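You operate a simulated robot arm through the tools that you are given. There is no shell and no other tool. Be economical: measure what you need, move in short steps, check, and stop when the job is done.

Carry out the task below with a simulated two-armed robot. There is one attempt and no reset: what you move stays moved.

Task
Pick up the gloves box with one hand, pass it to the other hand and put it on the upper shelf of the grey rack. Set down upright: gloves box.

It is judged by the outcome, as a careful person would: the job done as asked, and still so three seconds after it is handed in. It fails if anything else is knocked over, pushed out of place, dropped, spilled or broken.

Robot
Two 7-joint arms with two-finger parallel grippers on one trunk, on a base that drives. Base frame: it is fixed to the floor where the robot stands at the start and does not move with it; the origin is under the middle of the robot, x ahead of it, y to its left, z up. Lengths are in m, angles in degrees, forces in N, time in s.
The left shoulder is at the start at [0.122, 0.174, 1.053], the right one opposite. With the tool pointing down near the work surface each hand reaches from about 0.1 to 0.58 m from the robot's upright axis, wherever it stands, measured 20 degrees to its own side. Places, roughly: upper shelf of the grey rack [0.5, -1.3, 1]. Payload 3.6 kg a hand.
Tool frame (each hand has its own): the origin (TCP) lies between the finger pads and is the grasp point; the fingertips stand 0.03 m ahead of it; z points along the fingers, y is the line along which they close. The gripper opens to 0.11 m. The fingers are 0.02 m wide and 0.01 m thick; the gripper's body (0.048 by 0.112 m) begins 0.055 m behind the TCP.
Orientation is that of the tool frame in the base frame, as a unit quaternion [x, y, z, w]. With the fingers straight down and closing along the base's y, the tool's x points along the base's -x, its y along +y and its z along -z.

Tools
- The arms move only by the tool arm_command. It takes "left_series", "right_series" or both (then of equal length, played together; a hand with none holds still); each is a list of rows, each a list of 7 numbers: the shift along the tool's x, y, z in cm, then the turn, a rotation vector about the tool's x, y, z in rad, then the closure, from 0 (fully open) to 1 (shut). In form: [[dx, dy, dz, rx, ry, rz, jaw], ...]. A call has 1 to 10 rows; each row is the pose to reach, as a shift and turn from the pose commanded when the call began, along the tool's axes at that moment. Rows are played at 5 a second. More than 0.05 m and 8.6 degrees between two rows, or a gripper value outside its range, and nothing of the call is played. A pose out of reach is approached as far as the arm can. The call stops where the force on the tool passes 40 N (or 10 N more than at its start, if that is more) or the arm is blocked; 0.2 s more then pass. The fingers move at their own pace (about 0.153 m/s each) and stop on an object; they squeeze with about 30 N. The grip force told is the motor's: it shows also when the fingers shut on nothing. Time passes only in rows, and 0.2 s behind the last, so rows that repeat a pose let the fingers close. The reply holds the time, the measured pose of the TCP, the force on the tool along the base axes, the opening and the grip force, in the units named above and with some noise, with the torque about the TCP (base axes, N m) and any sound that the robot's microphone picked up, and new pictures: "pictures" is both (left out), scene, wrist or none (wrist: the cameras of the hands that moved).
- Cameras (640 x 400 px; columns grow to the right, rows downward): "scene" is now at [0.1959, -0.0134, 1.1899]; the picture's right is [-0.20, -0.98, -0.00], its down [-0.91, 0.19, -0.36] and it looks along [0.35, -0.07, -0.93] (base axes); focal length 279 px, centre (320, 200). "left" rides on the left gripper at [0.073, -0.017, -0.103] in its tool frame; the picture's right is [0.23, 0.97, 0.00], its down [-0.76, 0.18, -0.62] and it looks along [-0.61, 0.14, 0.78] (tool axes); focal length 222 px, centre (320, 200). "right" rides on the right gripper at [0.072, 0.017, -0.103] in its tool frame; the picture's right is [-0.23, 0.97, 0.00], its down [-0.76, -0.18, -0.62] and it looks along [-0.61, -0.14, 0.78] (tool axes); focal length 222 px, centre (320, 200). There is no depth. A picture from a camera that has moved, and an enlarged one, comes with that camera's place and axes in the base frame and with its lens. The place of the scene camera against the robot may be out by one fixed shift of up to 0.012 m in any direction.
- raise_lower(by): slides the trunk up (or, below 0, down) by that many m; the arms and the scene camera ride with it, the base frame stays. It gives what a move gives, with no picture.
- roll_base(legs): drives the robot by 1 to 6 legs, each [ahead, left, turn to the left] in m, m and degrees, along the robot's own axes; the way and the turn of a leg run together, so that a leg with both is an arc; at most 1.5 m and 180 degrees a leg. The arms and the cameras ride along, it lands a little off, and it stops where it bumps. It gives what a move gives, and a new picture of the scene camera.
- aim_head(pan, tilt): turns the head with the scene camera to pan (to the left, within 86 degrees either way) and tilt (down, from -29 to 69), counted from straight ahead of the robot. It gives what a move gives, and a new picture of the scene camera.
- inspect(camera, box): a new picture of the part [left, top, right, bottom] of that camera's present view, enlarged. The clock stands still meanwhile.
- sign_off(): hands the job in; it is judged then, once.

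Work in short steps. Places have to be worked out from the pictures, the camera data and where the tool is seen: move nearer, look again, correct. Check each grasp and each placing, and mend what went wrong. You have 120 turns and 260 pictures in all, those below and enlarged ones among them. Open the grippers and draw the arms clear of the work before you hand the job in, unless the task says otherwise; then end with one line.

The tools are called by a JSON object that holds its "api" and its "payload". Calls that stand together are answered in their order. arm_command: Moves the arms, as the interface text tells. Its arguments: {"type":"object","properties":{"left_series":{"type":"array","items":{"type":"array","items":{"type":"number"}}},"right_series":{"type":"array","items":{"type":"array","items":{"type":"number"}}},"pictures":{"type":"string","enum":["both","scene","wrist","none"]}},"required":[]} The other tools are called the same way: raise_lower (by) slides the trunk up or down; roll_base (legs) drives the base; aim_head (pan, tilt) turns the head that bears the scene camera; inspect (camera, box) takes an enlarged picture of a part of a camera's view; sign_off () hands the job in.

At the start:

```text
time: 0.0
left_tool_pos: [0.2622, 0.121, 0.639]
left_orientation: [0.062, 0.984, 0.166, -0.005]
left_wrist_force: [1.1, -0.2, 0.2]
left_ft_torque: [-0.02, -0.01, 0.05]
left_gripper_width: 0.1102
left_grip_force: 0.1
right_tool_pos: [0.3101, -0.2719, 0.6987]
right_orientation: [0.0, 1.0, 0.0, 0.0]
right_wrist_force: [-0.2, 0.3, -0.2]
right_ft_torque: [0.03, 0.02, 0.0]
right_gripper_width: 0.1101
right_grip_force: 0.0
trunk travel left (down, up): [-0.172, 0.591]
robot x, y, heading: [-0.0011, 0.0022, -0.3]
head pan, tilt: [-11.5, 68.8]
```

scene: 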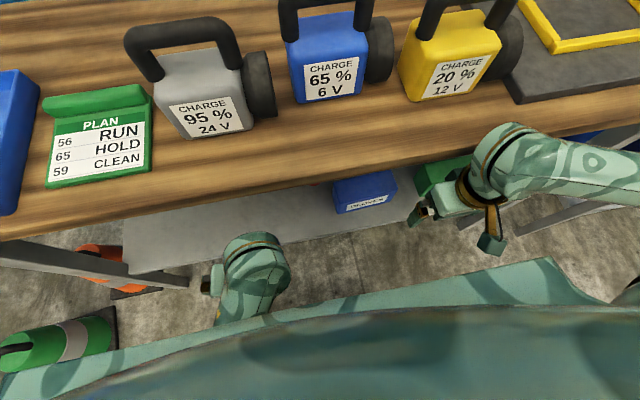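
right: 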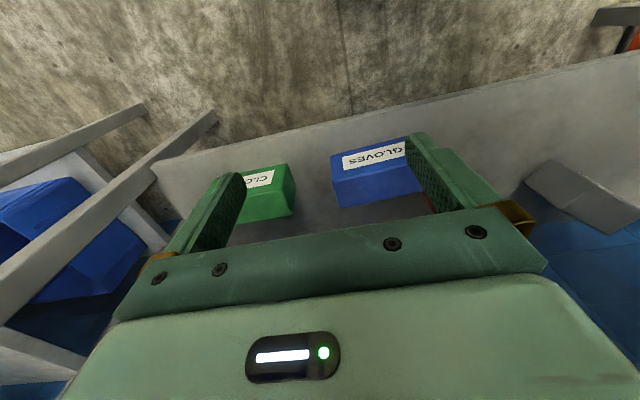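
left: 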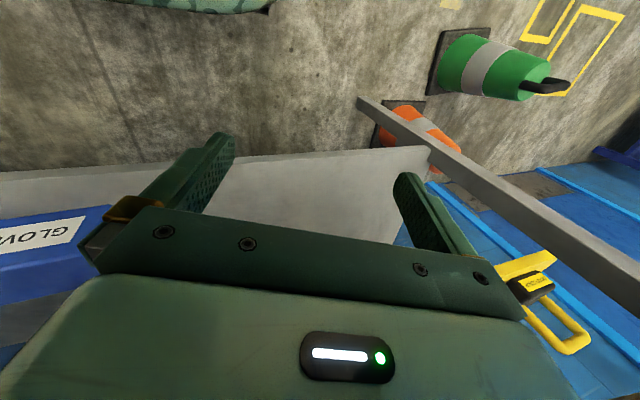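

The blue box labelled GLOVES seems to lie on a low shelf under the bench. I look around first with the head.

{"api": "inspect", "payload": {"camera": "scene", "box": [280, 140, 480, 265]}}

{"api": "inspect", "payload": {"camera": "right", "box": [180, 90, 480, 270]}}

{"api": "aim_head", "payload": {"pan": -70, "tilt": 20}}

```text
3.20 times, centred on (380, 202) of scene
camera zoom: at [0.1959, -0.0134, 1.1899], right [-0.2, -0.98, 0.0], down [-0.91, 0.19, -0.36], along [0.35, -0.07, -0.93], focal length 892 px, centre (128, 192)
```

zoom: 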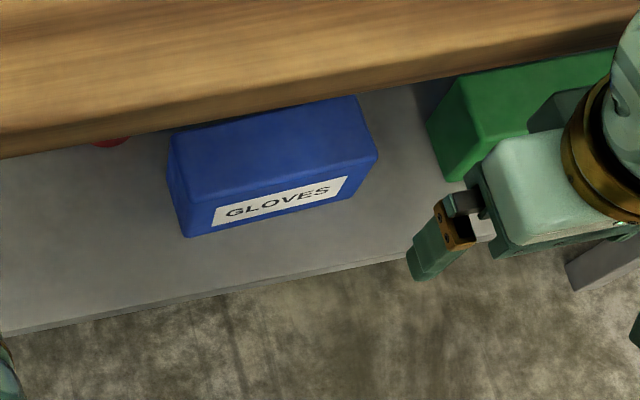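

```text
2.13 times, centred on (330, 180) of right
camera zoom: at [0.2377, -0.2536, 0.8027], right [0.23, 0.97, 0.0], down [0.76, -0.18, 0.62], along [0.61, -0.14, -0.78], focal length 474 px, centre (299, 243)
```

zoom: 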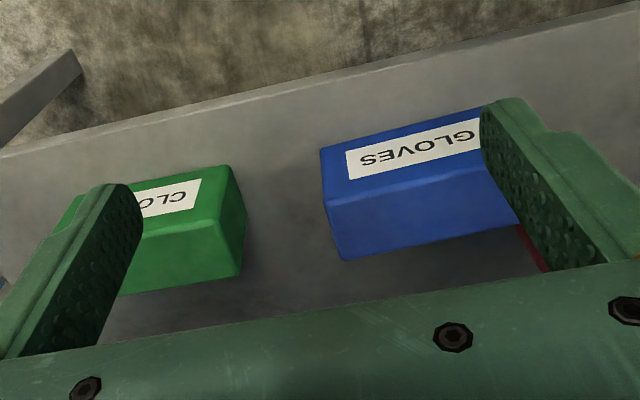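

```text
time: 1.3
left_tool_pos: [0.2634, 0.1222, 0.6384]
left_orientation: [0.061, 0.984, 0.168, -0.005]
left_wrist_force: [-0.4, -0.6, 0.1]
left_ft_torque: [0.0, -0.02, -0.02]
left_gripper_width: 0.1102
left_grip_force: 0.2
right_tool_pos: [0.3096, -0.2708, 0.6991]
right_orientation: [0.0, 1.0, 0.0, 0.0]
right_wrist_force: [-0.4, 0.2, 0.5]
right_ft_torque: [-0.01, 0.01, 0.01]
right_gripper_width: 0.1099
right_grip_force: 0.1
trunk travel left (down, up): [-0.172, 0.591]
robot x, y, heading: [-0.0001, -0.0042, 0.1]
head pan, tilt: [-70.0, 20.0]
camera scene: at [0.1731, -0.0897, 1.2573], right [-0.94, -0.34, 0.0], down [-0.12, 0.32, -0.94], along [0.32, -0.88, -0.34], focal length 279 px, centre (320, 200)
```

scene: 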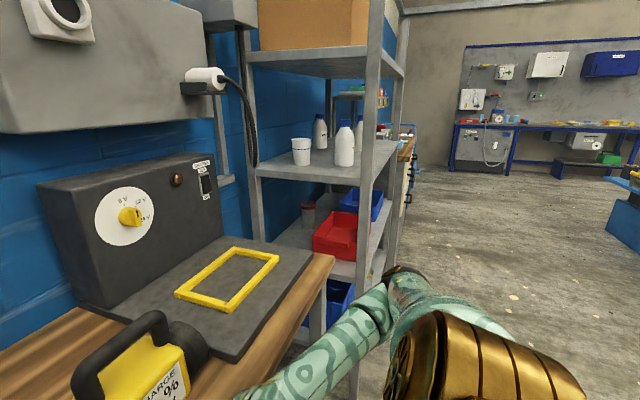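

The rack is to the right, against the same wall. The gloves box measures roughly x 0.445–0.505, y −0.28…−0.11, z 0.405–0.495, on the bench's lower shelf. I check the floor on the right and the straight view.

{"api": "aim_head", "payload": {"pan": -75, "tilt": 50}}

{"api": "aim_head", "payload": {"pan": 0, "tilt": 50}}

```text
time: 2.2
left_tool_pos: [0.2625, 0.1216, 0.64]
left_orientation: [0.06, 0.984, 0.166, -0.005]
left_wrist_force: [-0.4, -0.7, -0.7]
left_ft_torque: [0.01, -0.02, -0.01]
left_gripper_width: 0.1099
left_grip_force: 0.1
right_tool_pos: [0.3101, -0.2698, 0.699]
right_orientation: [0.0, 1.0, 0.001, 0.0]
right_wrist_force: [-0.1, 0.3, 1.3]
right_ft_torque: [-0.03, 0.0, 0.0]
right_gripper_width: 0.1102
right_grip_force: 0.0
trunk travel left (down, up): [-0.172, 0.591]
robot x, y, heading: [-0.0013, -0.001, -0.3]
head pan, tilt: [-75.0, 50.0]
camera scene: at [0.1611, -0.0766, 1.2119], right [-0.97, -0.26, 0.0], down [-0.2, 0.74, -0.64], along [0.17, -0.62, -0.77], focal length 279 px, centre (320, 200)
```

scene: 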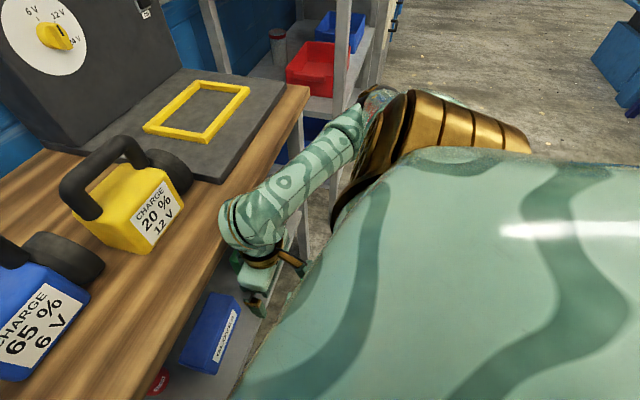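

```text
time: 3.7
left_tool_pos: [0.2622, 0.122, 0.638]
left_orientation: [0.06, 0.984, 0.167, -0.005]
left_wrist_force: [-0.2, 0.3, -0.4]
left_ft_torque: [-0.04, 0.01, 0.0]
left_gripper_width: 0.1102
left_grip_force: 0.0
right_tool_pos: [0.3128, -0.2722, 0.7]
right_orientation: [0.0, 1.0, 0.001, 0.0]
right_wrist_force: [-0.3, 0.2, 0.0]
right_ft_torque: [0.01, 0.0, -0.02]
right_gripper_width: 0.11
right_grip_force: 0.0
trunk travel left (down, up): [-0.172, 0.591]
robot x, y, heading: [-0.0022, 0.0024, -0.1]
head pan, tilt: [0.0, 50.0]
camera scene: at [0.2182, -0.0022, 1.2118], right [0.0, -1.0, 0.0], down [-0.77, 0.0, -0.64], along [0.64, 0.0, -0.77], focal length 279 px, centre (320, 200)
```

scene: 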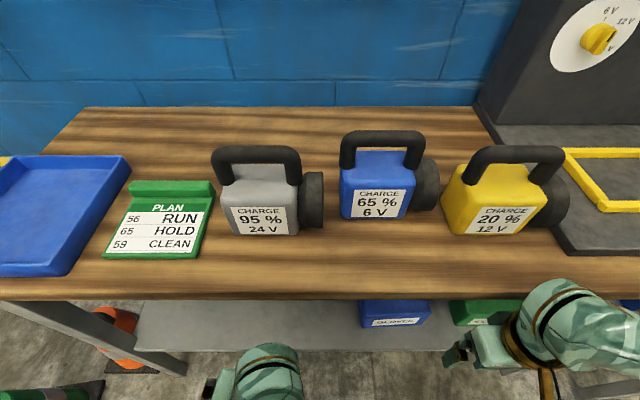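

Bench right end is at about y=−0.61. I'll back off a bit, shift right so that the left arm faces the box's left end, and view from there.

{"api": "roll_base", "payload": {"legs": [[-0.2, 0, 0], [0, -0.26, 0]]}}

{"api": "raise_lower", "payload": {"by": -0.17}}

{"api": "aim_head", "payload": {"pan": 0, "tilt": 35}}

```text
time: 6.8
left_tool_pos: [0.0613, -0.1386, 0.6386]
left_orientation: [0.061, 0.984, 0.167, -0.007]
left_wrist_force: [-0.1, 0.2, 0.1]
left_ft_torque: [0.01, 0.0, -0.01]
left_gripper_width: 0.1099
left_grip_force: 0.0
right_tool_pos: [0.1077, -0.531, 0.6989]
right_orientation: [0.0, 1.0, 0.0, 0.0]
right_wrist_force: [-0.2, -1.0, -0.4]
right_ft_torque: [0.02, 0.03, 0.0]
right_gripper_width: 0.11
right_grip_force: 0.1
trunk travel left (down, up): [-0.172, 0.591]
robot x, y, heading: [-0.2008, -0.2589, 0.1]
head pan, tilt: [0.0, 50.0]
camera scene: at [0.0161, -0.2625, 1.2118], right [0.0, -1.0, 0.0], down [-0.77, 0.0, -0.64], along [0.64, 0.0, -0.77], focal length 279 px, centre (320, 200)
```

scene: 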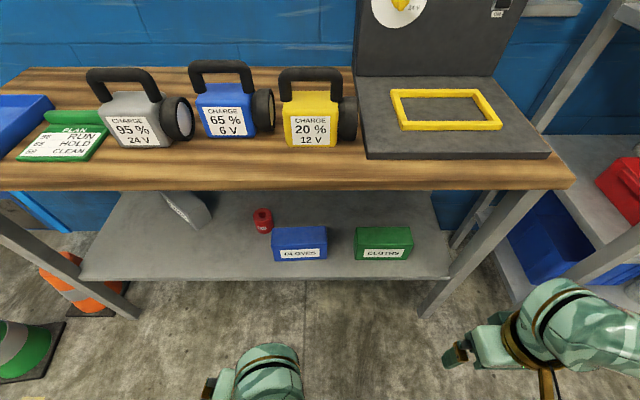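

```text
time: 7.8
left_tool_pos: [0.0734, -0.0846, 0.539]
left_orientation: [0.09, 0.967, 0.238, 0.011]
left_wrist_force: [-0.4, 0.4, 0.1]
left_ft_torque: [0.02, -0.02, 0.01]
left_gripper_width: 0.1101
left_grip_force: 0.1
right_tool_pos: [0.105, -0.531, 0.5941]
right_orientation: [0.0, 0.999, 0.0, -0.046]
right_wrist_force: [-0.4, 0.4, 0.7]
right_ft_torque: [-0.01, 0.0, 0.0]
right_gripper_width: 0.1101
right_grip_force: 0.1
trunk travel left (down, up): [-0.084, 0.679]
robot x, y, heading: [-0.2015, -0.2613, -0.0]
head pan, tilt: [0.0, 50.0]
stopped: the arm was blocked; the commanded pose is now the measured one
```

```text
time: 8.6
left_tool_pos: [0.0742, -0.0854, 0.5392]
left_orientation: [0.09, 0.967, 0.238, 0.012]
left_wrist_force: [-0.4, 0.4, -0.1]
left_ft_torque: [-0.03, 0.0, 0.01]
left_gripper_width: 0.11
left_grip_force: 0.1
right_tool_pos: [0.1048, -0.5306, 0.594]
right_orientation: [0.002, 0.999, 0.0, -0.046]
right_wrist_force: [0.1, -0.5, -0.5]
right_ft_torque: [-0.01, 0.01, 0.03]
right_gripper_width: 0.1101
right_grip_force: 0.0
trunk travel left (down, up): [-0.084, 0.679]
robot x, y, heading: [-0.2027, -0.2582, -0.1]
head pan, tilt: [0.0, 35.0]
camera scene: at [0.0803, -0.262, 1.1395], right [0.0, -1.0, 0.0], down [-0.57, 0.0, -0.82], along [0.82, 0.0, -0.57], focal length 279 px, centre (320, 200)
```

scene: 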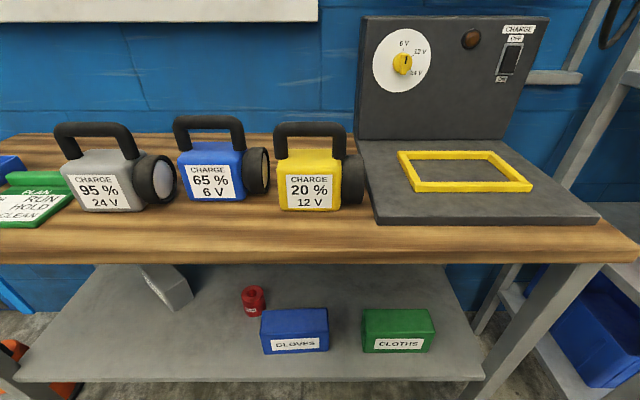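

The trunk stopped early (arm touching the robot itself); the current view is good. I zoom on the boxes.

{"api": "inspect", "payload": {"camera": "scene", "box": [220, 270, 460, 400]}}

{"api": "inspect", "payload": {"camera": "left", "box": [0, 0, 640, 400]}}

```text
2.67 times, centred on (340, 335) of scene
camera zoom: at [0.0803, -0.262, 1.1395], right [0.0, -1.0, 0.0], down [-0.57, 0.0, -0.82], along [0.82, 0.0, -0.57], focal length 743 px, centre (267, -160)
```

zoom: 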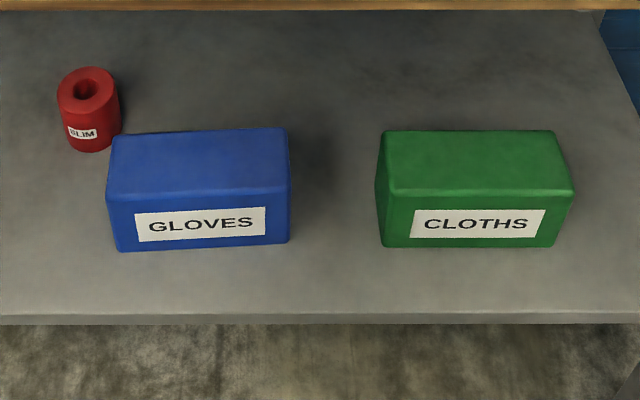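

```text
1.00 times, centred on (320, 200) of left (not enlarged: the box is as wide or as high as the picture)
camera zoom: at [-0.0082, -0.1346, 0.626], right [-0.06, 0.89, 0.46], down [0.74, -0.27, 0.62], along [0.67, 0.37, -0.64], focal length 222 px, centre (320, 200)
```

zoom: 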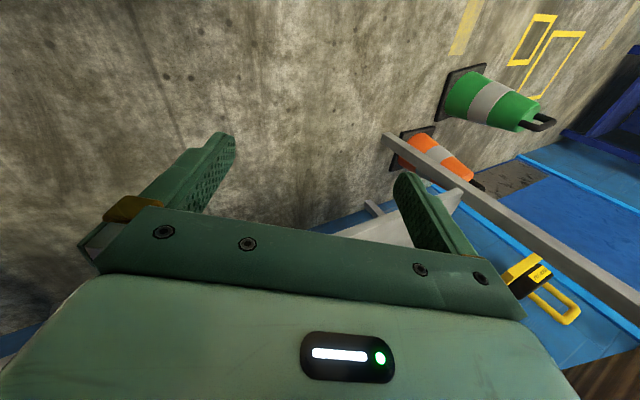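

Box estimate: x 0.447–0.51, y −0.283…−0.119, z 0.396–0.497; bench edge x≈0.36, underside z≈0.83. I'll turn the left hand so it closes along x and leans with its body to the left, while staying in front of the bench.

{"api": "arm_command", "payload": {"left_series": [[-2.3, 1.5, -1.1, 0.0579, -0.059, 0.1191, 0], [-4.6, 3.0, -2.2, 0.1158, -0.118, 0.2382, 0], [-6.9, 4.5, -3.3, 0.1737, -0.177, 0.3573, 0], [-9.1, 6.0, -4.4, 0.2316, -0.236, 0.4764, 0], [-11.3, 7.5, -5.4, 0.2895, -0.295, 0.5955, 0], [-11.3, 7.5, -5.4, 0.3474, -0.354, 0.7146, 0], [-11.3, 7.5, -5.4, 0.4053, -0.413, 0.8337, 0], [-11.3, 7.5, -5.4, 0.4632, -0.472, 0.9528, 0], [-11.3, 7.5, -5.4, 0.5211, -0.531, 1.0719, 0], [-11.3, 7.5, -5.4, 0.579, -0.59, 1.191, 0]], "pictures": "scene"}}

```text
time: 9.4
left_tool_pos: [0.1338, -0.0326, 0.577]
left_orientation: [0.318, 0.922, 0.219, 0.025]
left_wrist_force: [0.8, 0.1, -0.4]
left_ft_torque: [-0.01, 0.01, -0.03]
left_gripper_width: 0.11
left_grip_force: 0.1
right_tool_pos: [0.1045, -0.5299, 0.5966]
right_orientation: [0.001, 0.999, 0.0, -0.046]
right_wrist_force: [-0.1, 0.0, -0.5]
right_ft_torque: [0.02, 0.02, -0.01]
right_gripper_width: 0.1099
right_grip_force: 0.1
trunk travel left (down, up): [-0.084, 0.679]
robot x, y, heading: [-0.2025, -0.2601, 0.2]
head pan, tilt: [0.0, 35.0]
stopped in row 4 (left hand): the arm was blocked; the commanded pose is now the measured one
camera scene: at [0.0803, -0.262, 1.1396], right [0.0, -1.0, 0.0], down [-0.57, 0.0, -0.82], along [0.82, 0.0, -0.57], focal length 279 px, centre (320, 200)
```

scene: 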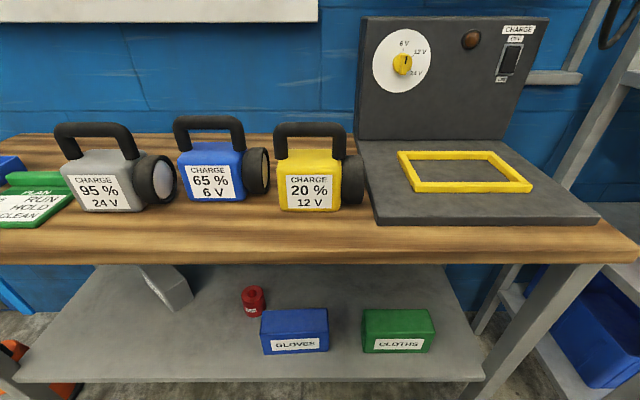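

The left arm is blocked, probably against the robot itself. I look down at it.

{"api": "aim_head", "payload": {"pan": 20, "tilt": 69}}

```text
time: 10.4
left_tool_pos: [0.1333, -0.0322, 0.5772]
left_orientation: [0.318, 0.922, 0.218, 0.025]
left_wrist_force: [0.3, 0.7, -0.2]
left_ft_torque: [0.0, -0.02, 0.02]
left_gripper_width: 0.1101
left_grip_force: 0.1
right_tool_pos: [0.1052, -0.5303, 0.5946]
right_orientation: [0.0, 0.999, 0.0, -0.045]
right_wrist_force: [0.4, -0.3, 0.2]
right_ft_torque: [0.0, -0.04, 0.01]
right_gripper_width: 0.1101
right_grip_force: 0.1
trunk travel left (down, up): [-0.084, 0.679]
robot x, y, heading: [-0.2042, -0.2618, -0.3]
head pan, tilt: [20.0, 68.8]
camera scene: at [0.0449, -0.2428, 1.096], right [0.34, -0.94, 0.0], down [-0.88, -0.32, -0.36], along [0.34, 0.12, -0.93], focal length 279 px, centre (320, 200)
```

scene: 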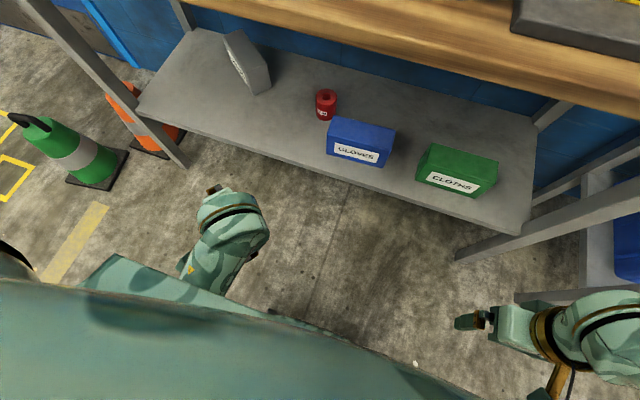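

The left arm is folded close to the body. I move it straight forward and up first, without turning.

{"api": "arm_command", "payload": {"left_series": [[-1.7, 2.4, -1.7, 0, 0, 0, 0], [-3.4, 4.8, -3.4, 0, 0, 0, 0], [-5.0, 7.1, -5.2, 0, 0, 0, 0], [-6.7, 9.5, -6.9, 0, 0, 0, 0], [-8.4, 11.9, -8.6, 0, 0, 0, 0]], "pictures": "scene"}}

```text
time: 11.0
left_tool_pos: [0.17, 0.0173, 0.6148]
left_orientation: [0.358, 0.883, 0.304, -0.001]
left_wrist_force: [0.3, -0.5, -0.4]
left_ft_torque: [0.02, 0.0, 0.01]
left_gripper_width: 0.1101
left_grip_force: 0.0
right_tool_pos: [0.1058, -0.5295, 0.5949]
right_orientation: [-0.001, 0.999, 0.0, -0.046]
right_wrist_force: [0.1, 1.0, -0.6]
right_ft_torque: [0.01, -0.02, 0.01]
right_gripper_width: 0.1097
right_grip_force: 0.0
trunk travel left (down, up): [-0.084, 0.679]
robot x, y, heading: [-0.2003, -0.2617, -0.4]
head pan, tilt: [20.0, 68.8]
stopped in row 2 (left hand): the arm was blocked; the commanded pose is now the measured one
camera scene: at [0.0447, -0.2428, 1.096], right [0.34, -0.94, 0.0], down [-0.88, -0.32, -0.36], along [0.34, 0.12, -0.93], focal length 279 px, centre (320, 200)
```

scene: 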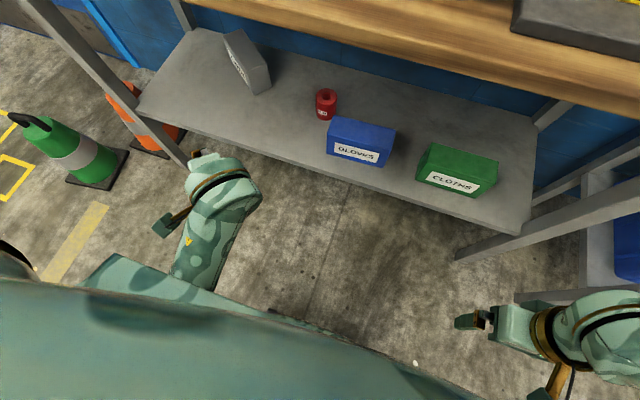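

Something (probably the elbow against the base deck) hinders the arm. I raise the trunk again and go straight forward.

{"api": "raise_lower", "payload": {"by": 0.12}}

```text
time: 11.8
left_tool_pos: [0.1708, 0.0567, 0.6827]
left_orientation: [0.385, 0.844, 0.374, -0.018]
left_wrist_force: [1.1, 0.5, 0.8]
left_ft_torque: [-0.02, 0.0, 0.0]
left_gripper_width: 0.1102
left_grip_force: 0.1
right_tool_pos: [0.1066, -0.5302, 0.6541]
right_orientation: [0.0, 0.999, 0.0, -0.04]
right_wrist_force: [0.5, -0.1, -0.6]
right_ft_torque: [-0.01, 0.01, 0.04]
right_gripper_width: 0.1099
right_grip_force: 0.0
trunk travel left (down, up): [-0.141, 0.622]
robot x, y, heading: [-0.203, -0.2589, -0.2]
head pan, tilt: [20.0, 68.8]
stopped: the arm was blocked; the commanded pose is now the measured one
```

{"api": "aim_head", "payload": {"pan": 60, "tilt": 60}}

```text
time: 12.9
left_tool_pos: [0.1709, 0.0564, 0.6811]
left_orientation: [0.386, 0.843, 0.374, -0.018]
left_wrist_force: [0.0, -0.4, -0.2]
left_ft_torque: [-0.04, -0.02, -0.03]
left_gripper_width: 0.11
left_grip_force: 0.1
right_tool_pos: [0.1069, -0.5298, 0.6533]
right_orientation: [0.0, 0.999, 0.0, -0.04]
right_wrist_force: [0.3, 0.3, -0.5]
right_ft_torque: [-0.01, 0.0, 0.01]
right_gripper_width: 0.1101
right_grip_force: 0.0
trunk travel left (down, up): [-0.141, 0.622]
robot x, y, heading: [-0.203, -0.2586, -0.1]
head pan, tilt: [60.0, 60.0]
camera scene: at [-0.0093, -0.2041, 1.1663], right [0.86, -0.5, 0.0], down [-0.43, -0.75, -0.5], along [0.25, 0.43, -0.87], focal length 279 px, centre (320, 200)
```

scene: 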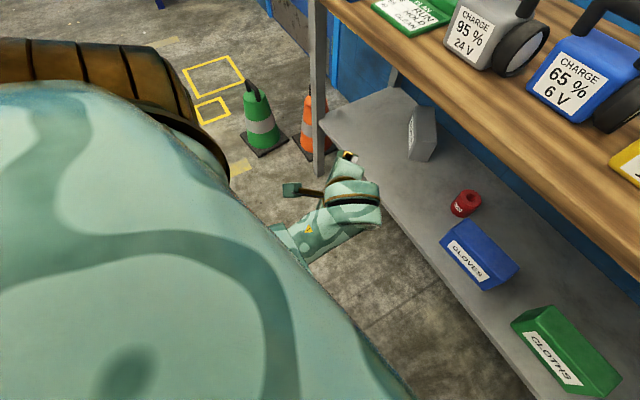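

I test a pure forward move.

{"api": "arm_command", "payload": {"left_series": [[-1.4, 1.3, 0.5, 0, 0, 0, 0], [-2.8, 2.6, 1.0, 0, 0, 0, 0], [-4.2, 4.0, 1.5, 0, 0, 0, 0], [-5.6, 5.3, 2.1, 0, 0, 0, 0], [-7.0, 6.6, 2.6, 0, 0, 0, 0], [-7.0, 6.6, 2.6, 0, 0, 0, 0]], "pictures": "none"}}

```text
time: 14.5
left_tool_pos: [0.2722, 0.0861, 0.6886]
left_orientation: [0.385, 0.825, 0.412, -0.035]
left_wrist_force: [0.7, 0.0, 0.7]
left_ft_torque: [-0.04, 0.01, 0.02]
left_gripper_width: 0.1102
left_grip_force: 0.1
right_tool_pos: [0.1054, -0.5304, 0.6534]
right_orientation: [0.0, 0.999, 0.0, -0.04]
right_wrist_force: [-0.3, 0.2, 0.4]
right_ft_torque: [-0.02, 0.02, -0.01]
right_gripper_width: 0.1099
right_grip_force: 0.0
trunk travel left (down, up): [-0.141, 0.622]
robot x, y, heading: [-0.2039, -0.2612, -0.1]
head pan, tilt: [60.0, 60.0]
stopped in row 6 (left hand): the arm was blocked; the commanded pose is now the measured one
```

It moves, but the orientation keeps drifting one way: a wrist joint is near its limit in this yaw direction. I'll turn back toward the neutral straight-down pose and then use the opposite yaw.

{"api": "arm_command", "payload": {"left_series": [[0, 0, 0, 0.0974, -0.0083, -0.0908, 0], [0, 0, 0, 0.1948, -0.0166, -0.1816, 0], [0, 0, 0, 0.2922, -0.0249, -0.2724, 0], [0, 0, 0, 0.3896, -0.0332, -0.3632, 0], [0, 0, 0, 0.487, -0.0415, -0.454, 0], [0, 0, 0, 0.5844, -0.0498, -0.5448, 0], [0, 0, 0, 0.6818, -0.0581, -0.6356, 0], [0, 0, 0, 0.7792, -0.0664, -0.7264, 0], [0, 0, 0, 0.8766, -0.0747, -0.8172, 0]], "pictures": "scene"}}

```text
time: 15.2
left_tool_pos: [0.2705, 0.1375, 0.7081]
left_orientation: [0.268, 0.891, 0.363, -0.047]
left_wrist_force: [-0.3, -0.1, 0.4]
left_ft_torque: [-0.04, 0.0, 0.01]
left_gripper_width: 0.1103
left_grip_force: 0.1
right_tool_pos: [0.1064, -0.5305, 0.6534]
right_orientation: [0.001, 0.999, 0.0, -0.04]
right_wrist_force: [-0.3, 0.3, -0.3]
right_ft_torque: [0.03, -0.02, 0.03]
right_gripper_width: 0.11
right_grip_force: 0.1
trunk travel left (down, up): [-0.141, 0.622]
robot x, y, heading: [-0.2043, -0.2564, -0.2]
head pan, tilt: [60.0, 60.0]
stopped in row 3 (left hand): the arm was blocked; the commanded pose is now the measured one
camera scene: at [-0.0093, -0.204, 1.1663], right [0.87, -0.5, 0.0], down [-0.43, -0.75, -0.5], along [0.25, 0.43, -0.87], focal length 279 px, centre (320, 200)
```

scene: 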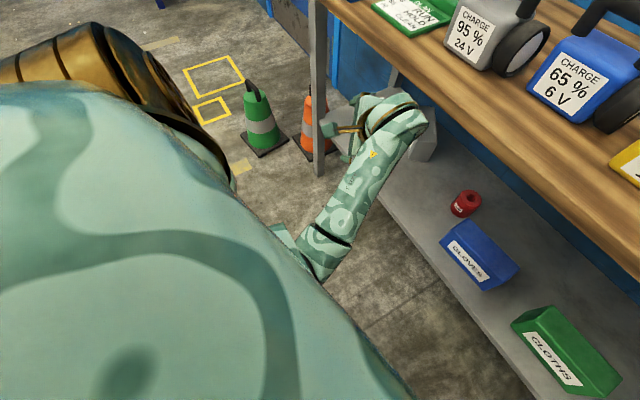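

The left arm is in an awkward elbow posture. I test how freely the right hand yaws (it has a good posture), since it could be the picking hand.

{"api": "arm_command", "payload": {"right_series": [[0, 0, 0, 0, 0, 0.145, 0], [0, 0, 0, 0, 0, 0.29, 0], [0, 0, 0, 0, 0, 0.435, 0], [0, 0, 0, 0, 0, 0.58, 0], [0, 0, 0, 0, 0, 0.725, 0], [0, 0, 0, 0, 0, 0.87, 0], [0, 0, 0, 0, 0, 1.015, 0], [0, 0, 0, 0, 0, 1.16, 0], [0, 0, 0, 0, 0, 1.305, 0], [0, 0, 0, 0, 0, 1.45, 0]], "pictures": "none"}}

{"api": "aim_head", "payload": {"pan": -20, "tilt": 65}}

```text
time: 17.4
left_tool_pos: [0.2695, 0.1379, 0.7072]
left_orientation: [0.269, 0.892, 0.361, -0.048]
left_wrist_force: [0.7, 0.7, 0.2]
left_ft_torque: [0.01, -0.03, -0.02]
left_gripper_width: 0.11
left_grip_force: 0.1
right_tool_pos: [0.0982, -0.5385, 0.641]
right_orientation: [0.639, 0.769, -0.017, -0.027]
right_wrist_force: [-0.3, 0.1, 0.8]
right_ft_torque: [-0.05, 0.02, -0.06]
right_gripper_width: 0.1098
right_grip_force: 0.1
right hand out of reach, approached as far as the arm can: row 10
trunk travel left (down, up): [-0.141, 0.622]
robot x, y, heading: [-0.2043, -0.2611, -0.1]
head pan, tilt: [60.0, 60.0]
```

```text
time: 19.0
left_tool_pos: [0.2711, 0.1359, 0.708]
left_orientation: [0.268, 0.892, 0.362, -0.046]
left_wrist_force: [0.8, 0.4, 0.2]
left_ft_torque: [0.0, 0.01, 0.01]
left_gripper_width: 0.1098
left_grip_force: 0.2
right_tool_pos: [0.0971, -0.5368, 0.6424]
right_orientation: [0.637, 0.77, -0.017, -0.028]
right_wrist_force: [-0.5, -0.5, -0.2]
right_ft_torque: [0.01, 0.02, -0.02]
right_gripper_width: 0.1102
right_grip_force: 0.1
trunk travel left (down, up): [-0.141, 0.622]
robot x, y, heading: [-0.2021, -0.2617, -0.3]
head pan, tilt: [-20.0, 65.0]
camera scene: at [0.0144, -0.2824, 1.1607], right [-0.34, -0.94, 0.0], down [-0.85, 0.31, -0.42], along [0.4, -0.14, -0.91], focal length 279 px, centre (320, 200)
```

scene: 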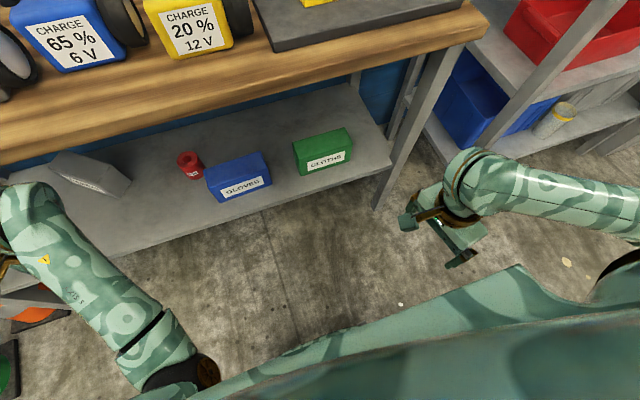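

The right hand yaws well (now closing along x), so the right hand will pick and the left will receive and place. First I free the left elbow: back the base off for room and lift the left hand up and outward.

{"api": "roll_base", "payload": {"legs": [[-0.2, 0, 0]]}}

```text
time: 20.6
left_tool_pos: [0.0671, 0.1385, 0.7074]
left_orientation: [0.268, 0.892, 0.362, -0.047]
left_wrist_force: [-0.1, 0.1, 1.5]
left_ft_torque: [-0.03, -0.02, 0.0]
left_gripper_width: 0.11
left_grip_force: 0.0
right_tool_pos: [-0.1047, -0.5385, 0.6432]
right_orientation: [0.637, 0.77, -0.016, -0.028]
right_wrist_force: [-0.6, -0.1, -1.0]
right_ft_torque: [-0.03, -0.04, 0.02]
right_gripper_width: 0.1098
right_grip_force: 0.0
trunk travel left (down, up): [-0.141, 0.622]
robot x, y, heading: [-0.4027, -0.2591, 0.1]
head pan, tilt: [-20.0, 65.0]
camera scene: at [-0.1883, -0.2821, 1.1608], right [-0.34, -0.94, 0.0], down [-0.85, 0.31, -0.42], along [0.4, -0.14, -0.91], focal length 279 px, centre (320, 200)
```

scene: 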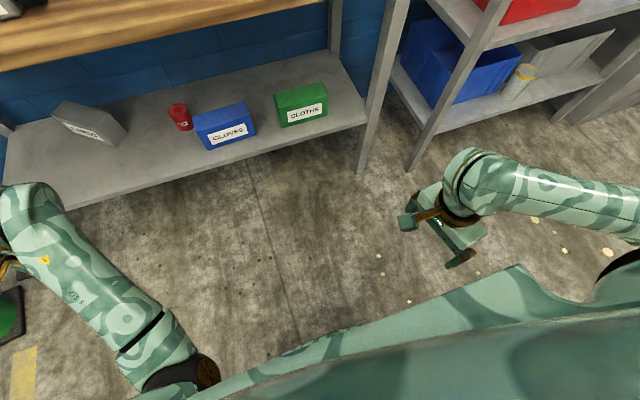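

{"api": "arm_command", "payload": {"left_series": [[0.7, 3.0, -0.6, 0, 0, 0, 0], [1.4, 6.0, -1.3, 0, 0, 0, 0], [2.1, 9.0, -1.9, 0, 0, 0, 0], [2.9, 12.0, -2.5, 0, 0, 0, 0], [3.6, 15.0, -3.1, 0, 0, 0, 0], [4.3, 17.9, -3.8, 0, 0, 0, 0], [4.3, 17.9, -3.8, 0, 0, 0, 0]], "pictures": "none"}}

{"api": "aim_head", "payload": {"pan": 45, "tilt": 55}}

```text
time: 22.2
left_tool_pos: [0.1189, 0.2379, 0.8585]
left_orientation: [0.267, 0.892, 0.362, -0.048]
left_wrist_force: [-1.0, 0.4, -0.7]
left_ft_torque: [0.01, -0.02, -0.05]
left_gripper_width: 0.1101
left_grip_force: 0.0
right_tool_pos: [-0.1044, -0.5371, 0.6418]
right_orientation: [0.637, 0.77, -0.018, -0.028]
right_wrist_force: [-0.7, 0.4, -1.0]
right_ft_torque: [0.02, -0.02, 0.01]
right_gripper_width: 0.1099
right_grip_force: 0.0
trunk travel left (down, up): [-0.141, 0.622]
robot x, y, heading: [-0.4026, -0.2552, 0.1]
head pan, tilt: [-20.0, 65.0]
```

```text
time: 23.5
left_tool_pos: [0.1193, 0.238, 0.8584]
left_orientation: [0.268, 0.892, 0.362, -0.046]
left_wrist_force: [0.3, -0.4, 0.6]
left_ft_torque: [0.01, 0.02, -0.02]
left_gripper_width: 0.1101
left_grip_force: 0.0
right_tool_pos: [-0.105, -0.5383, 0.6412]
right_orientation: [0.638, 0.77, -0.016, -0.027]
right_wrist_force: [0.2, -0.2, 0.2]
right_ft_torque: [0.0, 0.01, 0.05]
right_gripper_width: 0.1101
right_grip_force: 0.1
trunk travel left (down, up): [-0.141, 0.622]
robot x, y, heading: [-0.404, -0.2596, -0.1]
head pan, tilt: [45.0, 55.0]
camera scene: at [-0.1937, -0.2104, 1.1723], right [0.71, -0.71, 0.0], down [-0.58, -0.58, -0.57], along [0.41, 0.41, -0.82], focal length 279 px, centre (320, 200)
```

scene: 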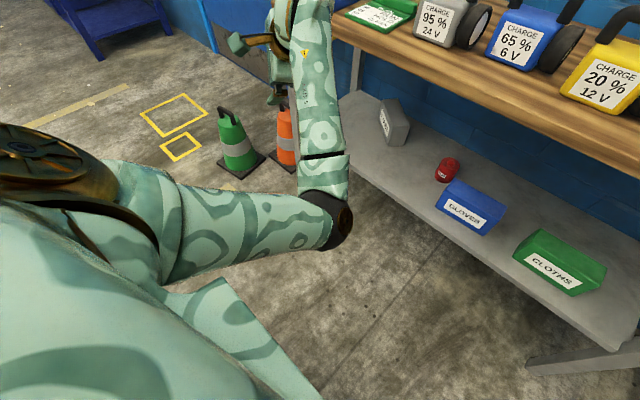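

The arm now moves freely. I turn the left hand to the neutral straight-down orientation here and watch the elbow.

{"api": "arm_command", "payload": {"left_series": [[0, 0, 0, 0.1074, -0.0139, -0.0794, 0], [0, 0, 0, 0.2148, -0.0278, -0.1588, 0], [0, 0, 0, 0.3222, -0.0417, -0.2382, 0], [0, 0, 0, 0.4296, -0.0556, -0.3176, 0], [0, 0, 0, 0.537, -0.0695, -0.397, 0], [0, 0, 0, 0.6444, -0.0834, -0.4764, 0], [0, 0, 0, 0.7518, -0.0973, -0.5558, 0]], "pictures": "scene"}}

```text
time: 25.1
left_tool_pos: [0.1186, 0.2379, 0.8565]
left_orientation: [0.0, 1.0, -0.002, 0.0]
left_wrist_force: [0.6, 0.1, -0.6]
left_ft_torque: [-0.01, -0.03, 0.0]
left_gripper_width: 0.1101
left_grip_force: 0.0
right_tool_pos: [-0.1055, -0.5382, 0.6408]
right_orientation: [0.637, 0.77, -0.018, -0.027]
right_wrist_force: [0.2, 0.3, 0.0]
right_ft_torque: [-0.03, 0.01, 0.01]
right_gripper_width: 0.1099
right_grip_force: 0.1
trunk travel left (down, up): [-0.141, 0.622]
robot x, y, heading: [-0.4017, -0.2615, -0.1]
head pan, tilt: [45.0, 55.0]
camera scene: at [-0.1937, -0.2102, 1.1723], right [0.71, -0.71, 0.0], down [-0.58, -0.58, -0.57], along [0.41, 0.41, -0.82], focal length 279 px, centre (320, 200)
```

scene: 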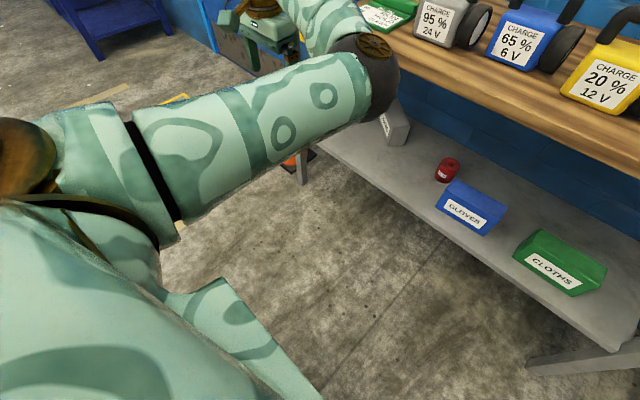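

Good, the elbow rises and the pose is exact. I continue the yaw the mirrored way (tool x toward −y).

{"api": "arm_command", "payload": {"left_series": [[0, 0, 0, 0, 0, -0.145, 0], [0, 0, 0, 0, 0, -0.29, 0], [0, 0, 0, 0, 0, -0.435, 0], [0, 0, 0, 0, 0, -0.58, 0], [0, 0, 0, 0, 0, -0.725, 0], [0, 0, 0, 0, 0, -0.87, 0], [0, 0, 0, 0, 0, -1.015, 0], [0, 0, 0, 0, 0, -1.16, 0], [0, 0, 0, 0, 0, -1.305, 0], [0, 0, 0, 0, 0, -1.45, 0]], "pictures": "scene"}}

```text
time: 27.3
left_tool_pos: [0.1177, 0.2376, 0.8583]
left_orientation: [-0.664, 0.748, -0.001, -0.001]
left_wrist_force: [-0.2, -0.6, 0.3]
left_ft_torque: [-0.01, 0.01, 0.02]
left_gripper_width: 0.1099
left_grip_force: 0.0
right_tool_pos: [-0.105, -0.5376, 0.6414]
right_orientation: [0.638, 0.77, -0.017, -0.027]
right_wrist_force: [0.1, -0.2, -0.3]
right_ft_torque: [-0.01, 0.02, -0.02]
right_gripper_width: 0.1099
right_grip_force: 0.1
trunk travel left (down, up): [-0.141, 0.622]
robot x, y, heading: [-0.408, -0.258, -0.2]
head pan, tilt: [45.0, 55.0]
camera scene: at [-0.1937, -0.2103, 1.1723], right [0.71, -0.71, 0.0], down [-0.58, -0.58, -0.57], along [0.41, 0.41, -0.82], focal length 279 px, centre (320, 200)
```

scene: 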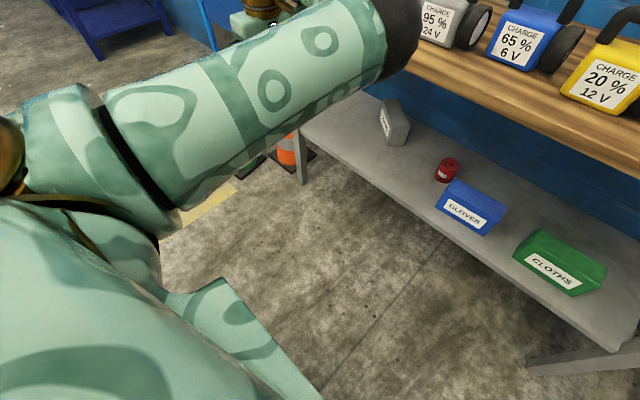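

Left hand now yaws as wanted. I retract it out to the left side near the body, and give the right hand its 20° lean with fingers closing along x.

{"api": "arm_command", "payload": {"left_series": [[-0.2, 3.8, 0, 0, 0, 0, 0], [-0.4, 7.6, 0, 0, 0, 0, 0], [-0.5, 11.4, 0, 0, 0, 0, 0], [-0.7, 15.2, 0, 0, 0, 0, 0], [-0.9, 19.0, 0, 0, 0, 0, 0], [-1.1, 22.8, 0, 0, 0, 0, 0], [-1.2, 26.6, 0, 0, 0, 0, 0], [-1.4, 30.4, 0, 0, 0, 0, 0]], "right_series": [[0, 0, 0, -0.031, 0.111, 0.058, 0], [0, 0, 0, -0.063, 0.222, 0.117, 0], [0, 0, 0, -0.094, 0.333, 0.175, 0], [0, 0, 0, -0.094, 0.333, 0.175, 0], [0, 0, 0, -0.094, 0.333, 0.175, 0], [0, 0, 0, -0.094, 0.333, 0.175, 0], [0, 0, 0, -0.094, 0.333, 0.175, 0], [0, 0, 0, -0.094, 0.333, 0.175, 0]], "pictures": "scene"}}

```text
time: 29.1
left_tool_pos: [-0.1816, 0.2889, 0.8594]
left_orientation: [-0.662, 0.75, 0.0, -0.001]
left_wrist_force: [0.4, -0.6, -1.2]
left_ft_torque: [0.03, 0.02, -0.01]
left_gripper_width: 0.1098
left_grip_force: 0.1
right_tool_pos: [-0.1034, -0.537, 0.642]
right_orientation: [0.697, 0.695, 0.123, -0.123]
right_wrist_force: [0.0, -0.4, -0.2]
right_ft_torque: [0.01, 0.01, 0.01]
right_gripper_width: 0.1104
right_grip_force: 0.1
trunk travel left (down, up): [-0.141, 0.622]
robot x, y, heading: [-0.4046, -0.2592, -0.3]
head pan, tilt: [45.0, 55.0]
camera scene: at [-0.1942, -0.21, 1.1724], right [0.71, -0.71, 0.0], down [-0.58, -0.58, -0.57], along [0.41, 0.41, -0.82], focal length 279 px, centre (320, 200)
```

scene: 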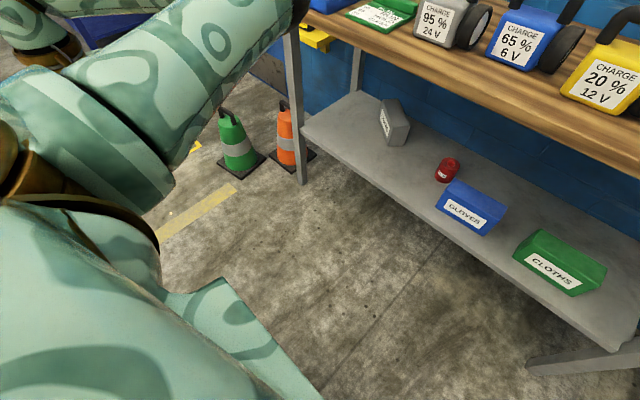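

The left elbow still sticks forward; I move the left hand farther out and back so the elbow clears the bench when I drive in.

{"api": "arm_command", "payload": {"left_series": [[-3.2, 2.4, 0, 0, 0, 0, 0], [-6.5, 4.8, 0, 0, 0, 0, 0], [-9.7, 7.2, 0, 0, 0, 0, 0], [-12.9, 9.6, 0, 0, 0, 0, 0], [-16.0, 11.5, 0, 0, 0, 0, 0]], "pictures": "none"}}

{"api": "aim_head", "payload": {"pan": 55, "tilt": 30}}

```text
time: 30.3
left_tool_pos: [-0.2774, 0.4611, 0.8588]
left_orientation: [-0.664, 0.748, 0.0, -0.001]
left_wrist_force: [0.1, 0.3, 0.6]
left_ft_torque: [-0.01, -0.04, 0.03]
left_gripper_width: 0.1097
left_grip_force: 0.1
right_tool_pos: [-0.1041, -0.5366, 0.6427]
right_orientation: [0.697, 0.696, 0.121, -0.123]
right_wrist_force: [0.5, -1.3, 0.2]
right_ft_torque: [0.03, -0.02, 0.02]
right_gripper_width: 0.1098
right_grip_force: 0.1
trunk travel left (down, up): [-0.141, 0.622]
robot x, y, heading: [-0.4051, -0.2604, 0.3]
head pan, tilt: [45.0, 55.0]
```

```text
time: 31.2
left_tool_pos: [-0.276, 0.4608, 0.8581]
left_orientation: [-0.664, 0.748, 0.0, -0.002]
left_wrist_force: [0.4, -0.2, 0.4]
left_ft_torque: [0.02, 0.01, 0.01]
left_gripper_width: 0.1101
left_grip_force: 0.1
right_tool_pos: [-0.1045, -0.5373, 0.6418]
right_orientation: [0.697, 0.696, 0.122, -0.123]
right_wrist_force: [0.8, 0.5, 1.2]
right_ft_torque: [0.02, 0.02, 0.02]
right_gripper_width: 0.1104
right_grip_force: 0.1
trunk travel left (down, up): [-0.141, 0.622]
robot x, y, heading: [-0.4053, -0.2592, -0.1]
head pan, tilt: [55.0, 30.0]
camera scene: at [-0.1929, -0.1871, 1.2083], right [0.82, -0.57, 0.0], down [-0.29, -0.41, -0.87], along [0.5, 0.71, -0.5], focal length 279 px, centre (320, 200)
```

scene: 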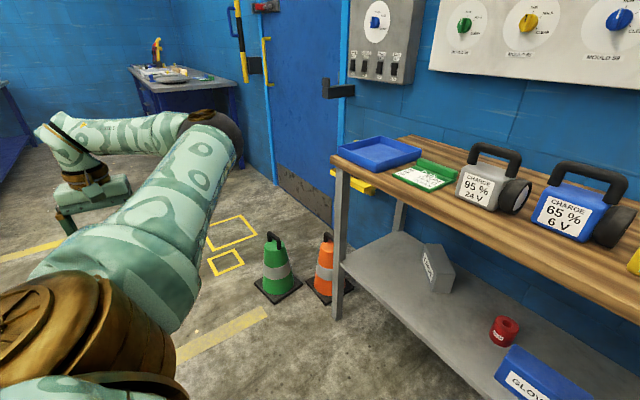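

Left elbow will stay clear of the bench. I lower the trunk and drive back in, so the box lies ahead of the right shoulder.

{"api": "raise_lower", "payload": {"by": -0.12}}

{"api": "aim_head", "payload": {"pan": -15, "tilt": 55}}

{"api": "roll_base", "payload": {"legs": [[0, 0.16, 0], [0.3, 0, 0]]}}

```text
time: 32.7
left_tool_pos: [-0.2766, 0.4609, 0.7388]
left_orientation: [-0.663, 0.749, 0.0, 0.0]
left_wrist_force: [-0.7, -0.3, 0.3]
left_ft_torque: [-0.01, -0.01, -0.03]
left_gripper_width: 0.1101
left_grip_force: 0.2
right_tool_pos: [-0.1053, -0.5372, 0.5221]
right_orientation: [0.696, 0.697, 0.123, -0.123]
right_wrist_force: [-0.7, 0.7, 0.0]
right_ft_torque: [0.0, -0.03, 0.03]
right_gripper_width: 0.1101
right_grip_force: 0.1
trunk travel left (down, up): [-0.021, 0.742]
robot x, y, heading: [-0.4042, -0.2569, 0.1]
head pan, tilt: [55.0, 30.0]
```

```text
time: 34.1
left_tool_pos: [-0.2769, 0.4609, 0.7392]
left_orientation: [-0.663, 0.748, 0.0, -0.001]
left_wrist_force: [-0.2, 0.6, 0.7]
left_ft_torque: [0.02, 0.02, -0.02]
left_gripper_width: 0.11
left_grip_force: 0.1
right_tool_pos: [-0.1046, -0.5374, 0.5225]
right_orientation: [0.697, 0.696, 0.123, -0.123]
right_wrist_force: [0.1, 0.1, 0.4]
right_ft_torque: [-0.01, 0.0, -0.02]
right_gripper_width: 0.1101
right_grip_force: 0.0
trunk travel left (down, up): [-0.021, 0.742]
robot x, y, heading: [-0.4057, -0.2562, -0.1]
head pan, tilt: [-15.0, 55.0]
camera scene: at [-0.0999, -0.2798, 1.043], right [-0.26, -0.97, 0.0], down [-0.79, 0.21, -0.57], along [0.55, -0.15, -0.82], focal length 279 px, centre (320, 200)
```

scene: 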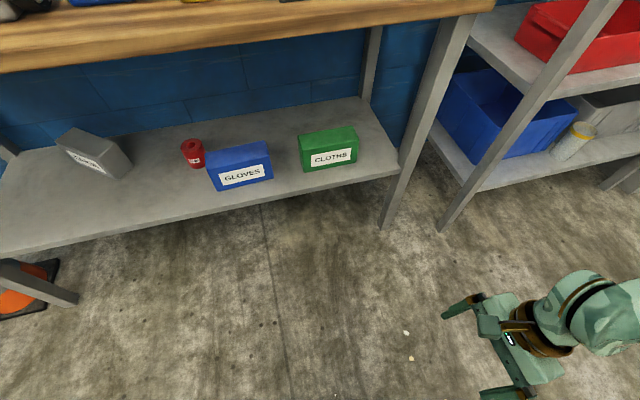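

```text
time: 37.2
left_tool_pos: [0.0243, 0.6231, 0.7389]
left_orientation: [-0.664, 0.747, 0.0, -0.001]
left_wrist_force: [-0.2, -0.5, 0.2]
left_ft_torque: [-0.02, -0.02, 0.0]
left_gripper_width: 0.1101
left_grip_force: 0.0
right_tool_pos: [0.198, -0.3773, 0.5218]
right_orientation: [0.696, 0.697, 0.121, -0.124]
right_wrist_force: [-0.1, 0.6, 0.0]
right_ft_torque: [-0.01, 0.0, -0.01]
right_gripper_width: 0.1099
right_grip_force: 0.0
trunk travel left (down, up): [-0.021, 0.742]
robot x, y, heading: [-0.1044, -0.0991, 0.2]
head pan, tilt: [-15.0, 55.0]
camera scene: at [0.2019, -0.1187, 1.0429], right [-0.26, -0.97, 0.0], down [-0.79, 0.21, -0.57], along [0.55, -0.15, -0.82], focal length 279 px, centre (320, 200)
```

scene: 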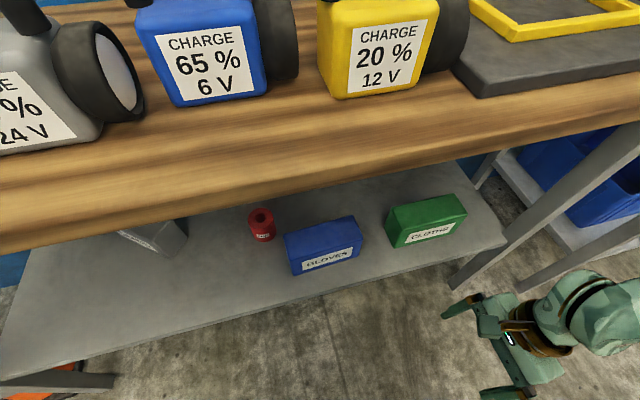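

I zoom in for a precise box position, then plan the reach.

{"api": "inspect", "payload": {"camera": "scene", "box": [230, 180, 480, 300]}}

{"api": "inspect", "payload": {"camera": "right", "box": [0, 0, 640, 400]}}

```text
2.56 times, centred on (355, 240) of scene
camera zoom: at [0.2019, -0.1187, 1.0429], right [-0.26, -0.97, 0.0], down [-0.79, 0.21, -0.57], along [0.55, -0.15, -0.82], focal length 714 px, centre (230, 98)
```

zoom: 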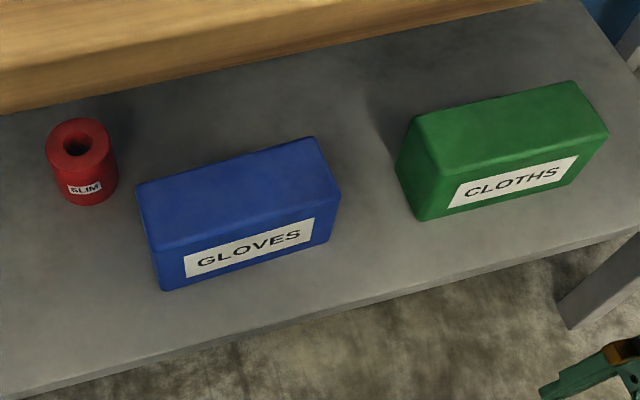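

```text
1.00 times, centred on (320, 200) of right (not enlarged: the box is as wide or as high as the picture)
camera zoom: at [0.2149, -0.3435, 0.6432], right [0.97, -0.21, -0.08], down [-0.18, -0.93, 0.33], along [-0.14, -0.3, -0.94], focal length 222 px, centre (320, 200)
```

zoom: 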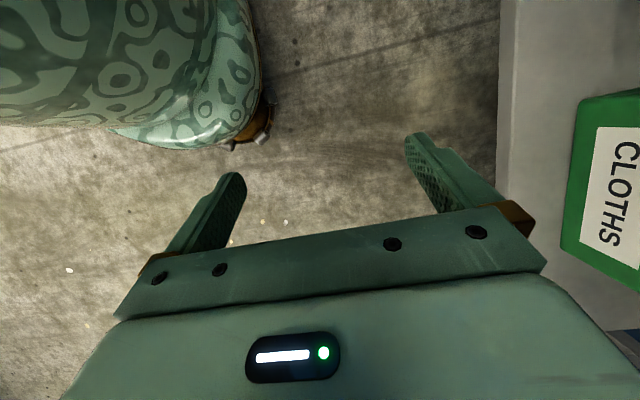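

Box refined: centre ≈(0.476,−0.20), top 0.497. I drive 6 cm more and move the right hand up/left to in front of the grasp spot, still outside the bench.

{"api": "roll_base", "payload": {"legs": [[0.06, 0, 0]]}}

{"api": "arm_command", "payload": {"right_series": [[3.6, 0, 0.2, 0, 0, 0, 0], [7.2, 0, 0.4, 0, 0, 0, 0], [10.8, 0, 0.5, 0, 0, 0, 0], [14.3, 0, 0.6, 0, 0, 0, 0]]}}

```text
time: 38.2
left_tool_pos: [0.0844, 0.6217, 0.7378]
left_orientation: [-0.665, 0.747, 0.001, -0.001]
left_wrist_force: [-0.3, 0.1, -0.4]
left_ft_torque: [-0.01, -0.03, -0.04]
left_gripper_width: 0.1102
left_grip_force: 0.0
right_tool_pos: [0.2593, -0.3769, 0.521]
right_orientation: [0.695, 0.698, 0.122, -0.124]
right_wrist_force: [0.5, 0.3, 0.4]
right_ft_torque: [-0.03, -0.06, -0.02]
right_gripper_width: 0.1099
right_grip_force: 0.0
trunk travel left (down, up): [-0.021, 0.742]
robot x, y, heading: [-0.0428, -0.0973, 0.0]
head pan, tilt: [-15.0, 55.0]
camera scene: at [0.2631, -0.1185, 1.0428], right [-0.26, -0.97, 0.0], down [-0.79, 0.21, -0.57], along [0.55, -0.15, -0.82], focal length 279 px, centre (320, 200)
```

scene: 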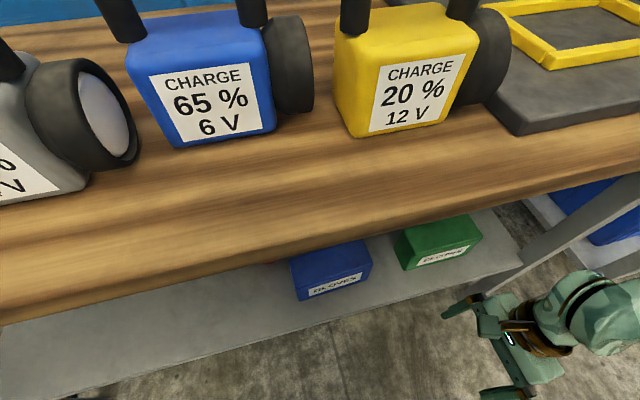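

```text
time: 39.2
left_tool_pos: [0.0838, 0.6226, 0.7376]
left_orientation: [-0.665, 0.747, 0.0, -0.001]
left_wrist_force: [-0.1, 0.2, -0.1]
left_ft_torque: [0.03, -0.01, 0.0]
left_gripper_width: 0.1101
left_grip_force: 0.0
right_tool_pos: [0.2892, -0.2322, 0.5238]
right_orientation: [0.696, 0.697, 0.121, -0.123]
right_wrist_force: [0.2, 0.4, 0.7]
right_ft_torque: [0.02, -0.01, -0.01]
right_gripper_width: 0.1099
right_grip_force: 0.1
right hand out of reach, approached as far as the arm can: row 1, 2, 3, 4
trunk travel left (down, up): [-0.021, 0.742]
robot x, y, heading: [-0.038, -0.1018, 0.2]
head pan, tilt: [-15.0, 55.0]
camera scene: at [0.2627, -0.1177, 1.043], right [-0.26, -0.97, 0.0], down [-0.79, 0.21, -0.57], along [0.55, -0.15, -0.82], focal length 279 px, centre (320, 200)
camera right: at [0.3073, -0.1985, 0.6457], right [0.97, -0.21, -0.08], down [-0.17, -0.93, 0.33], along [-0.14, -0.3, -0.94], focal length 222 px, centre (320, 200)
```

scene: 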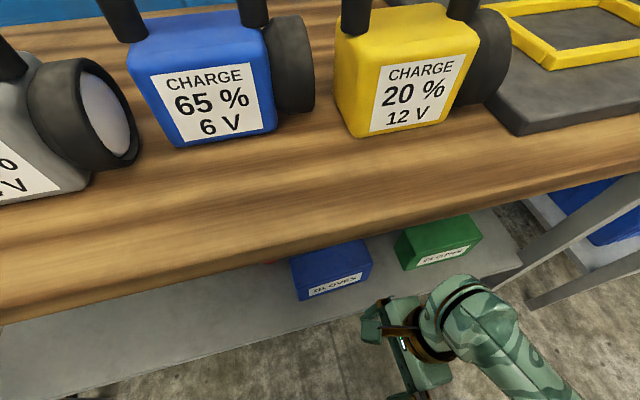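
right: 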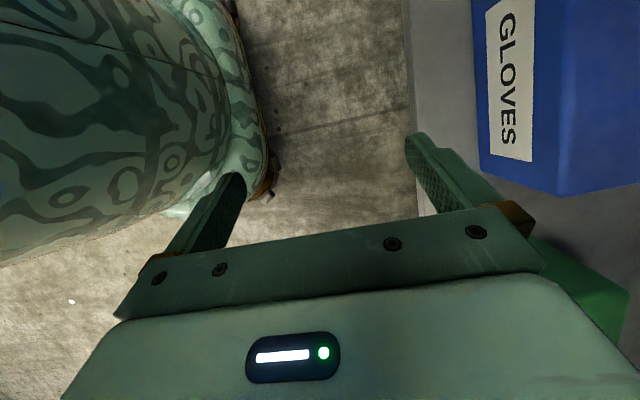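

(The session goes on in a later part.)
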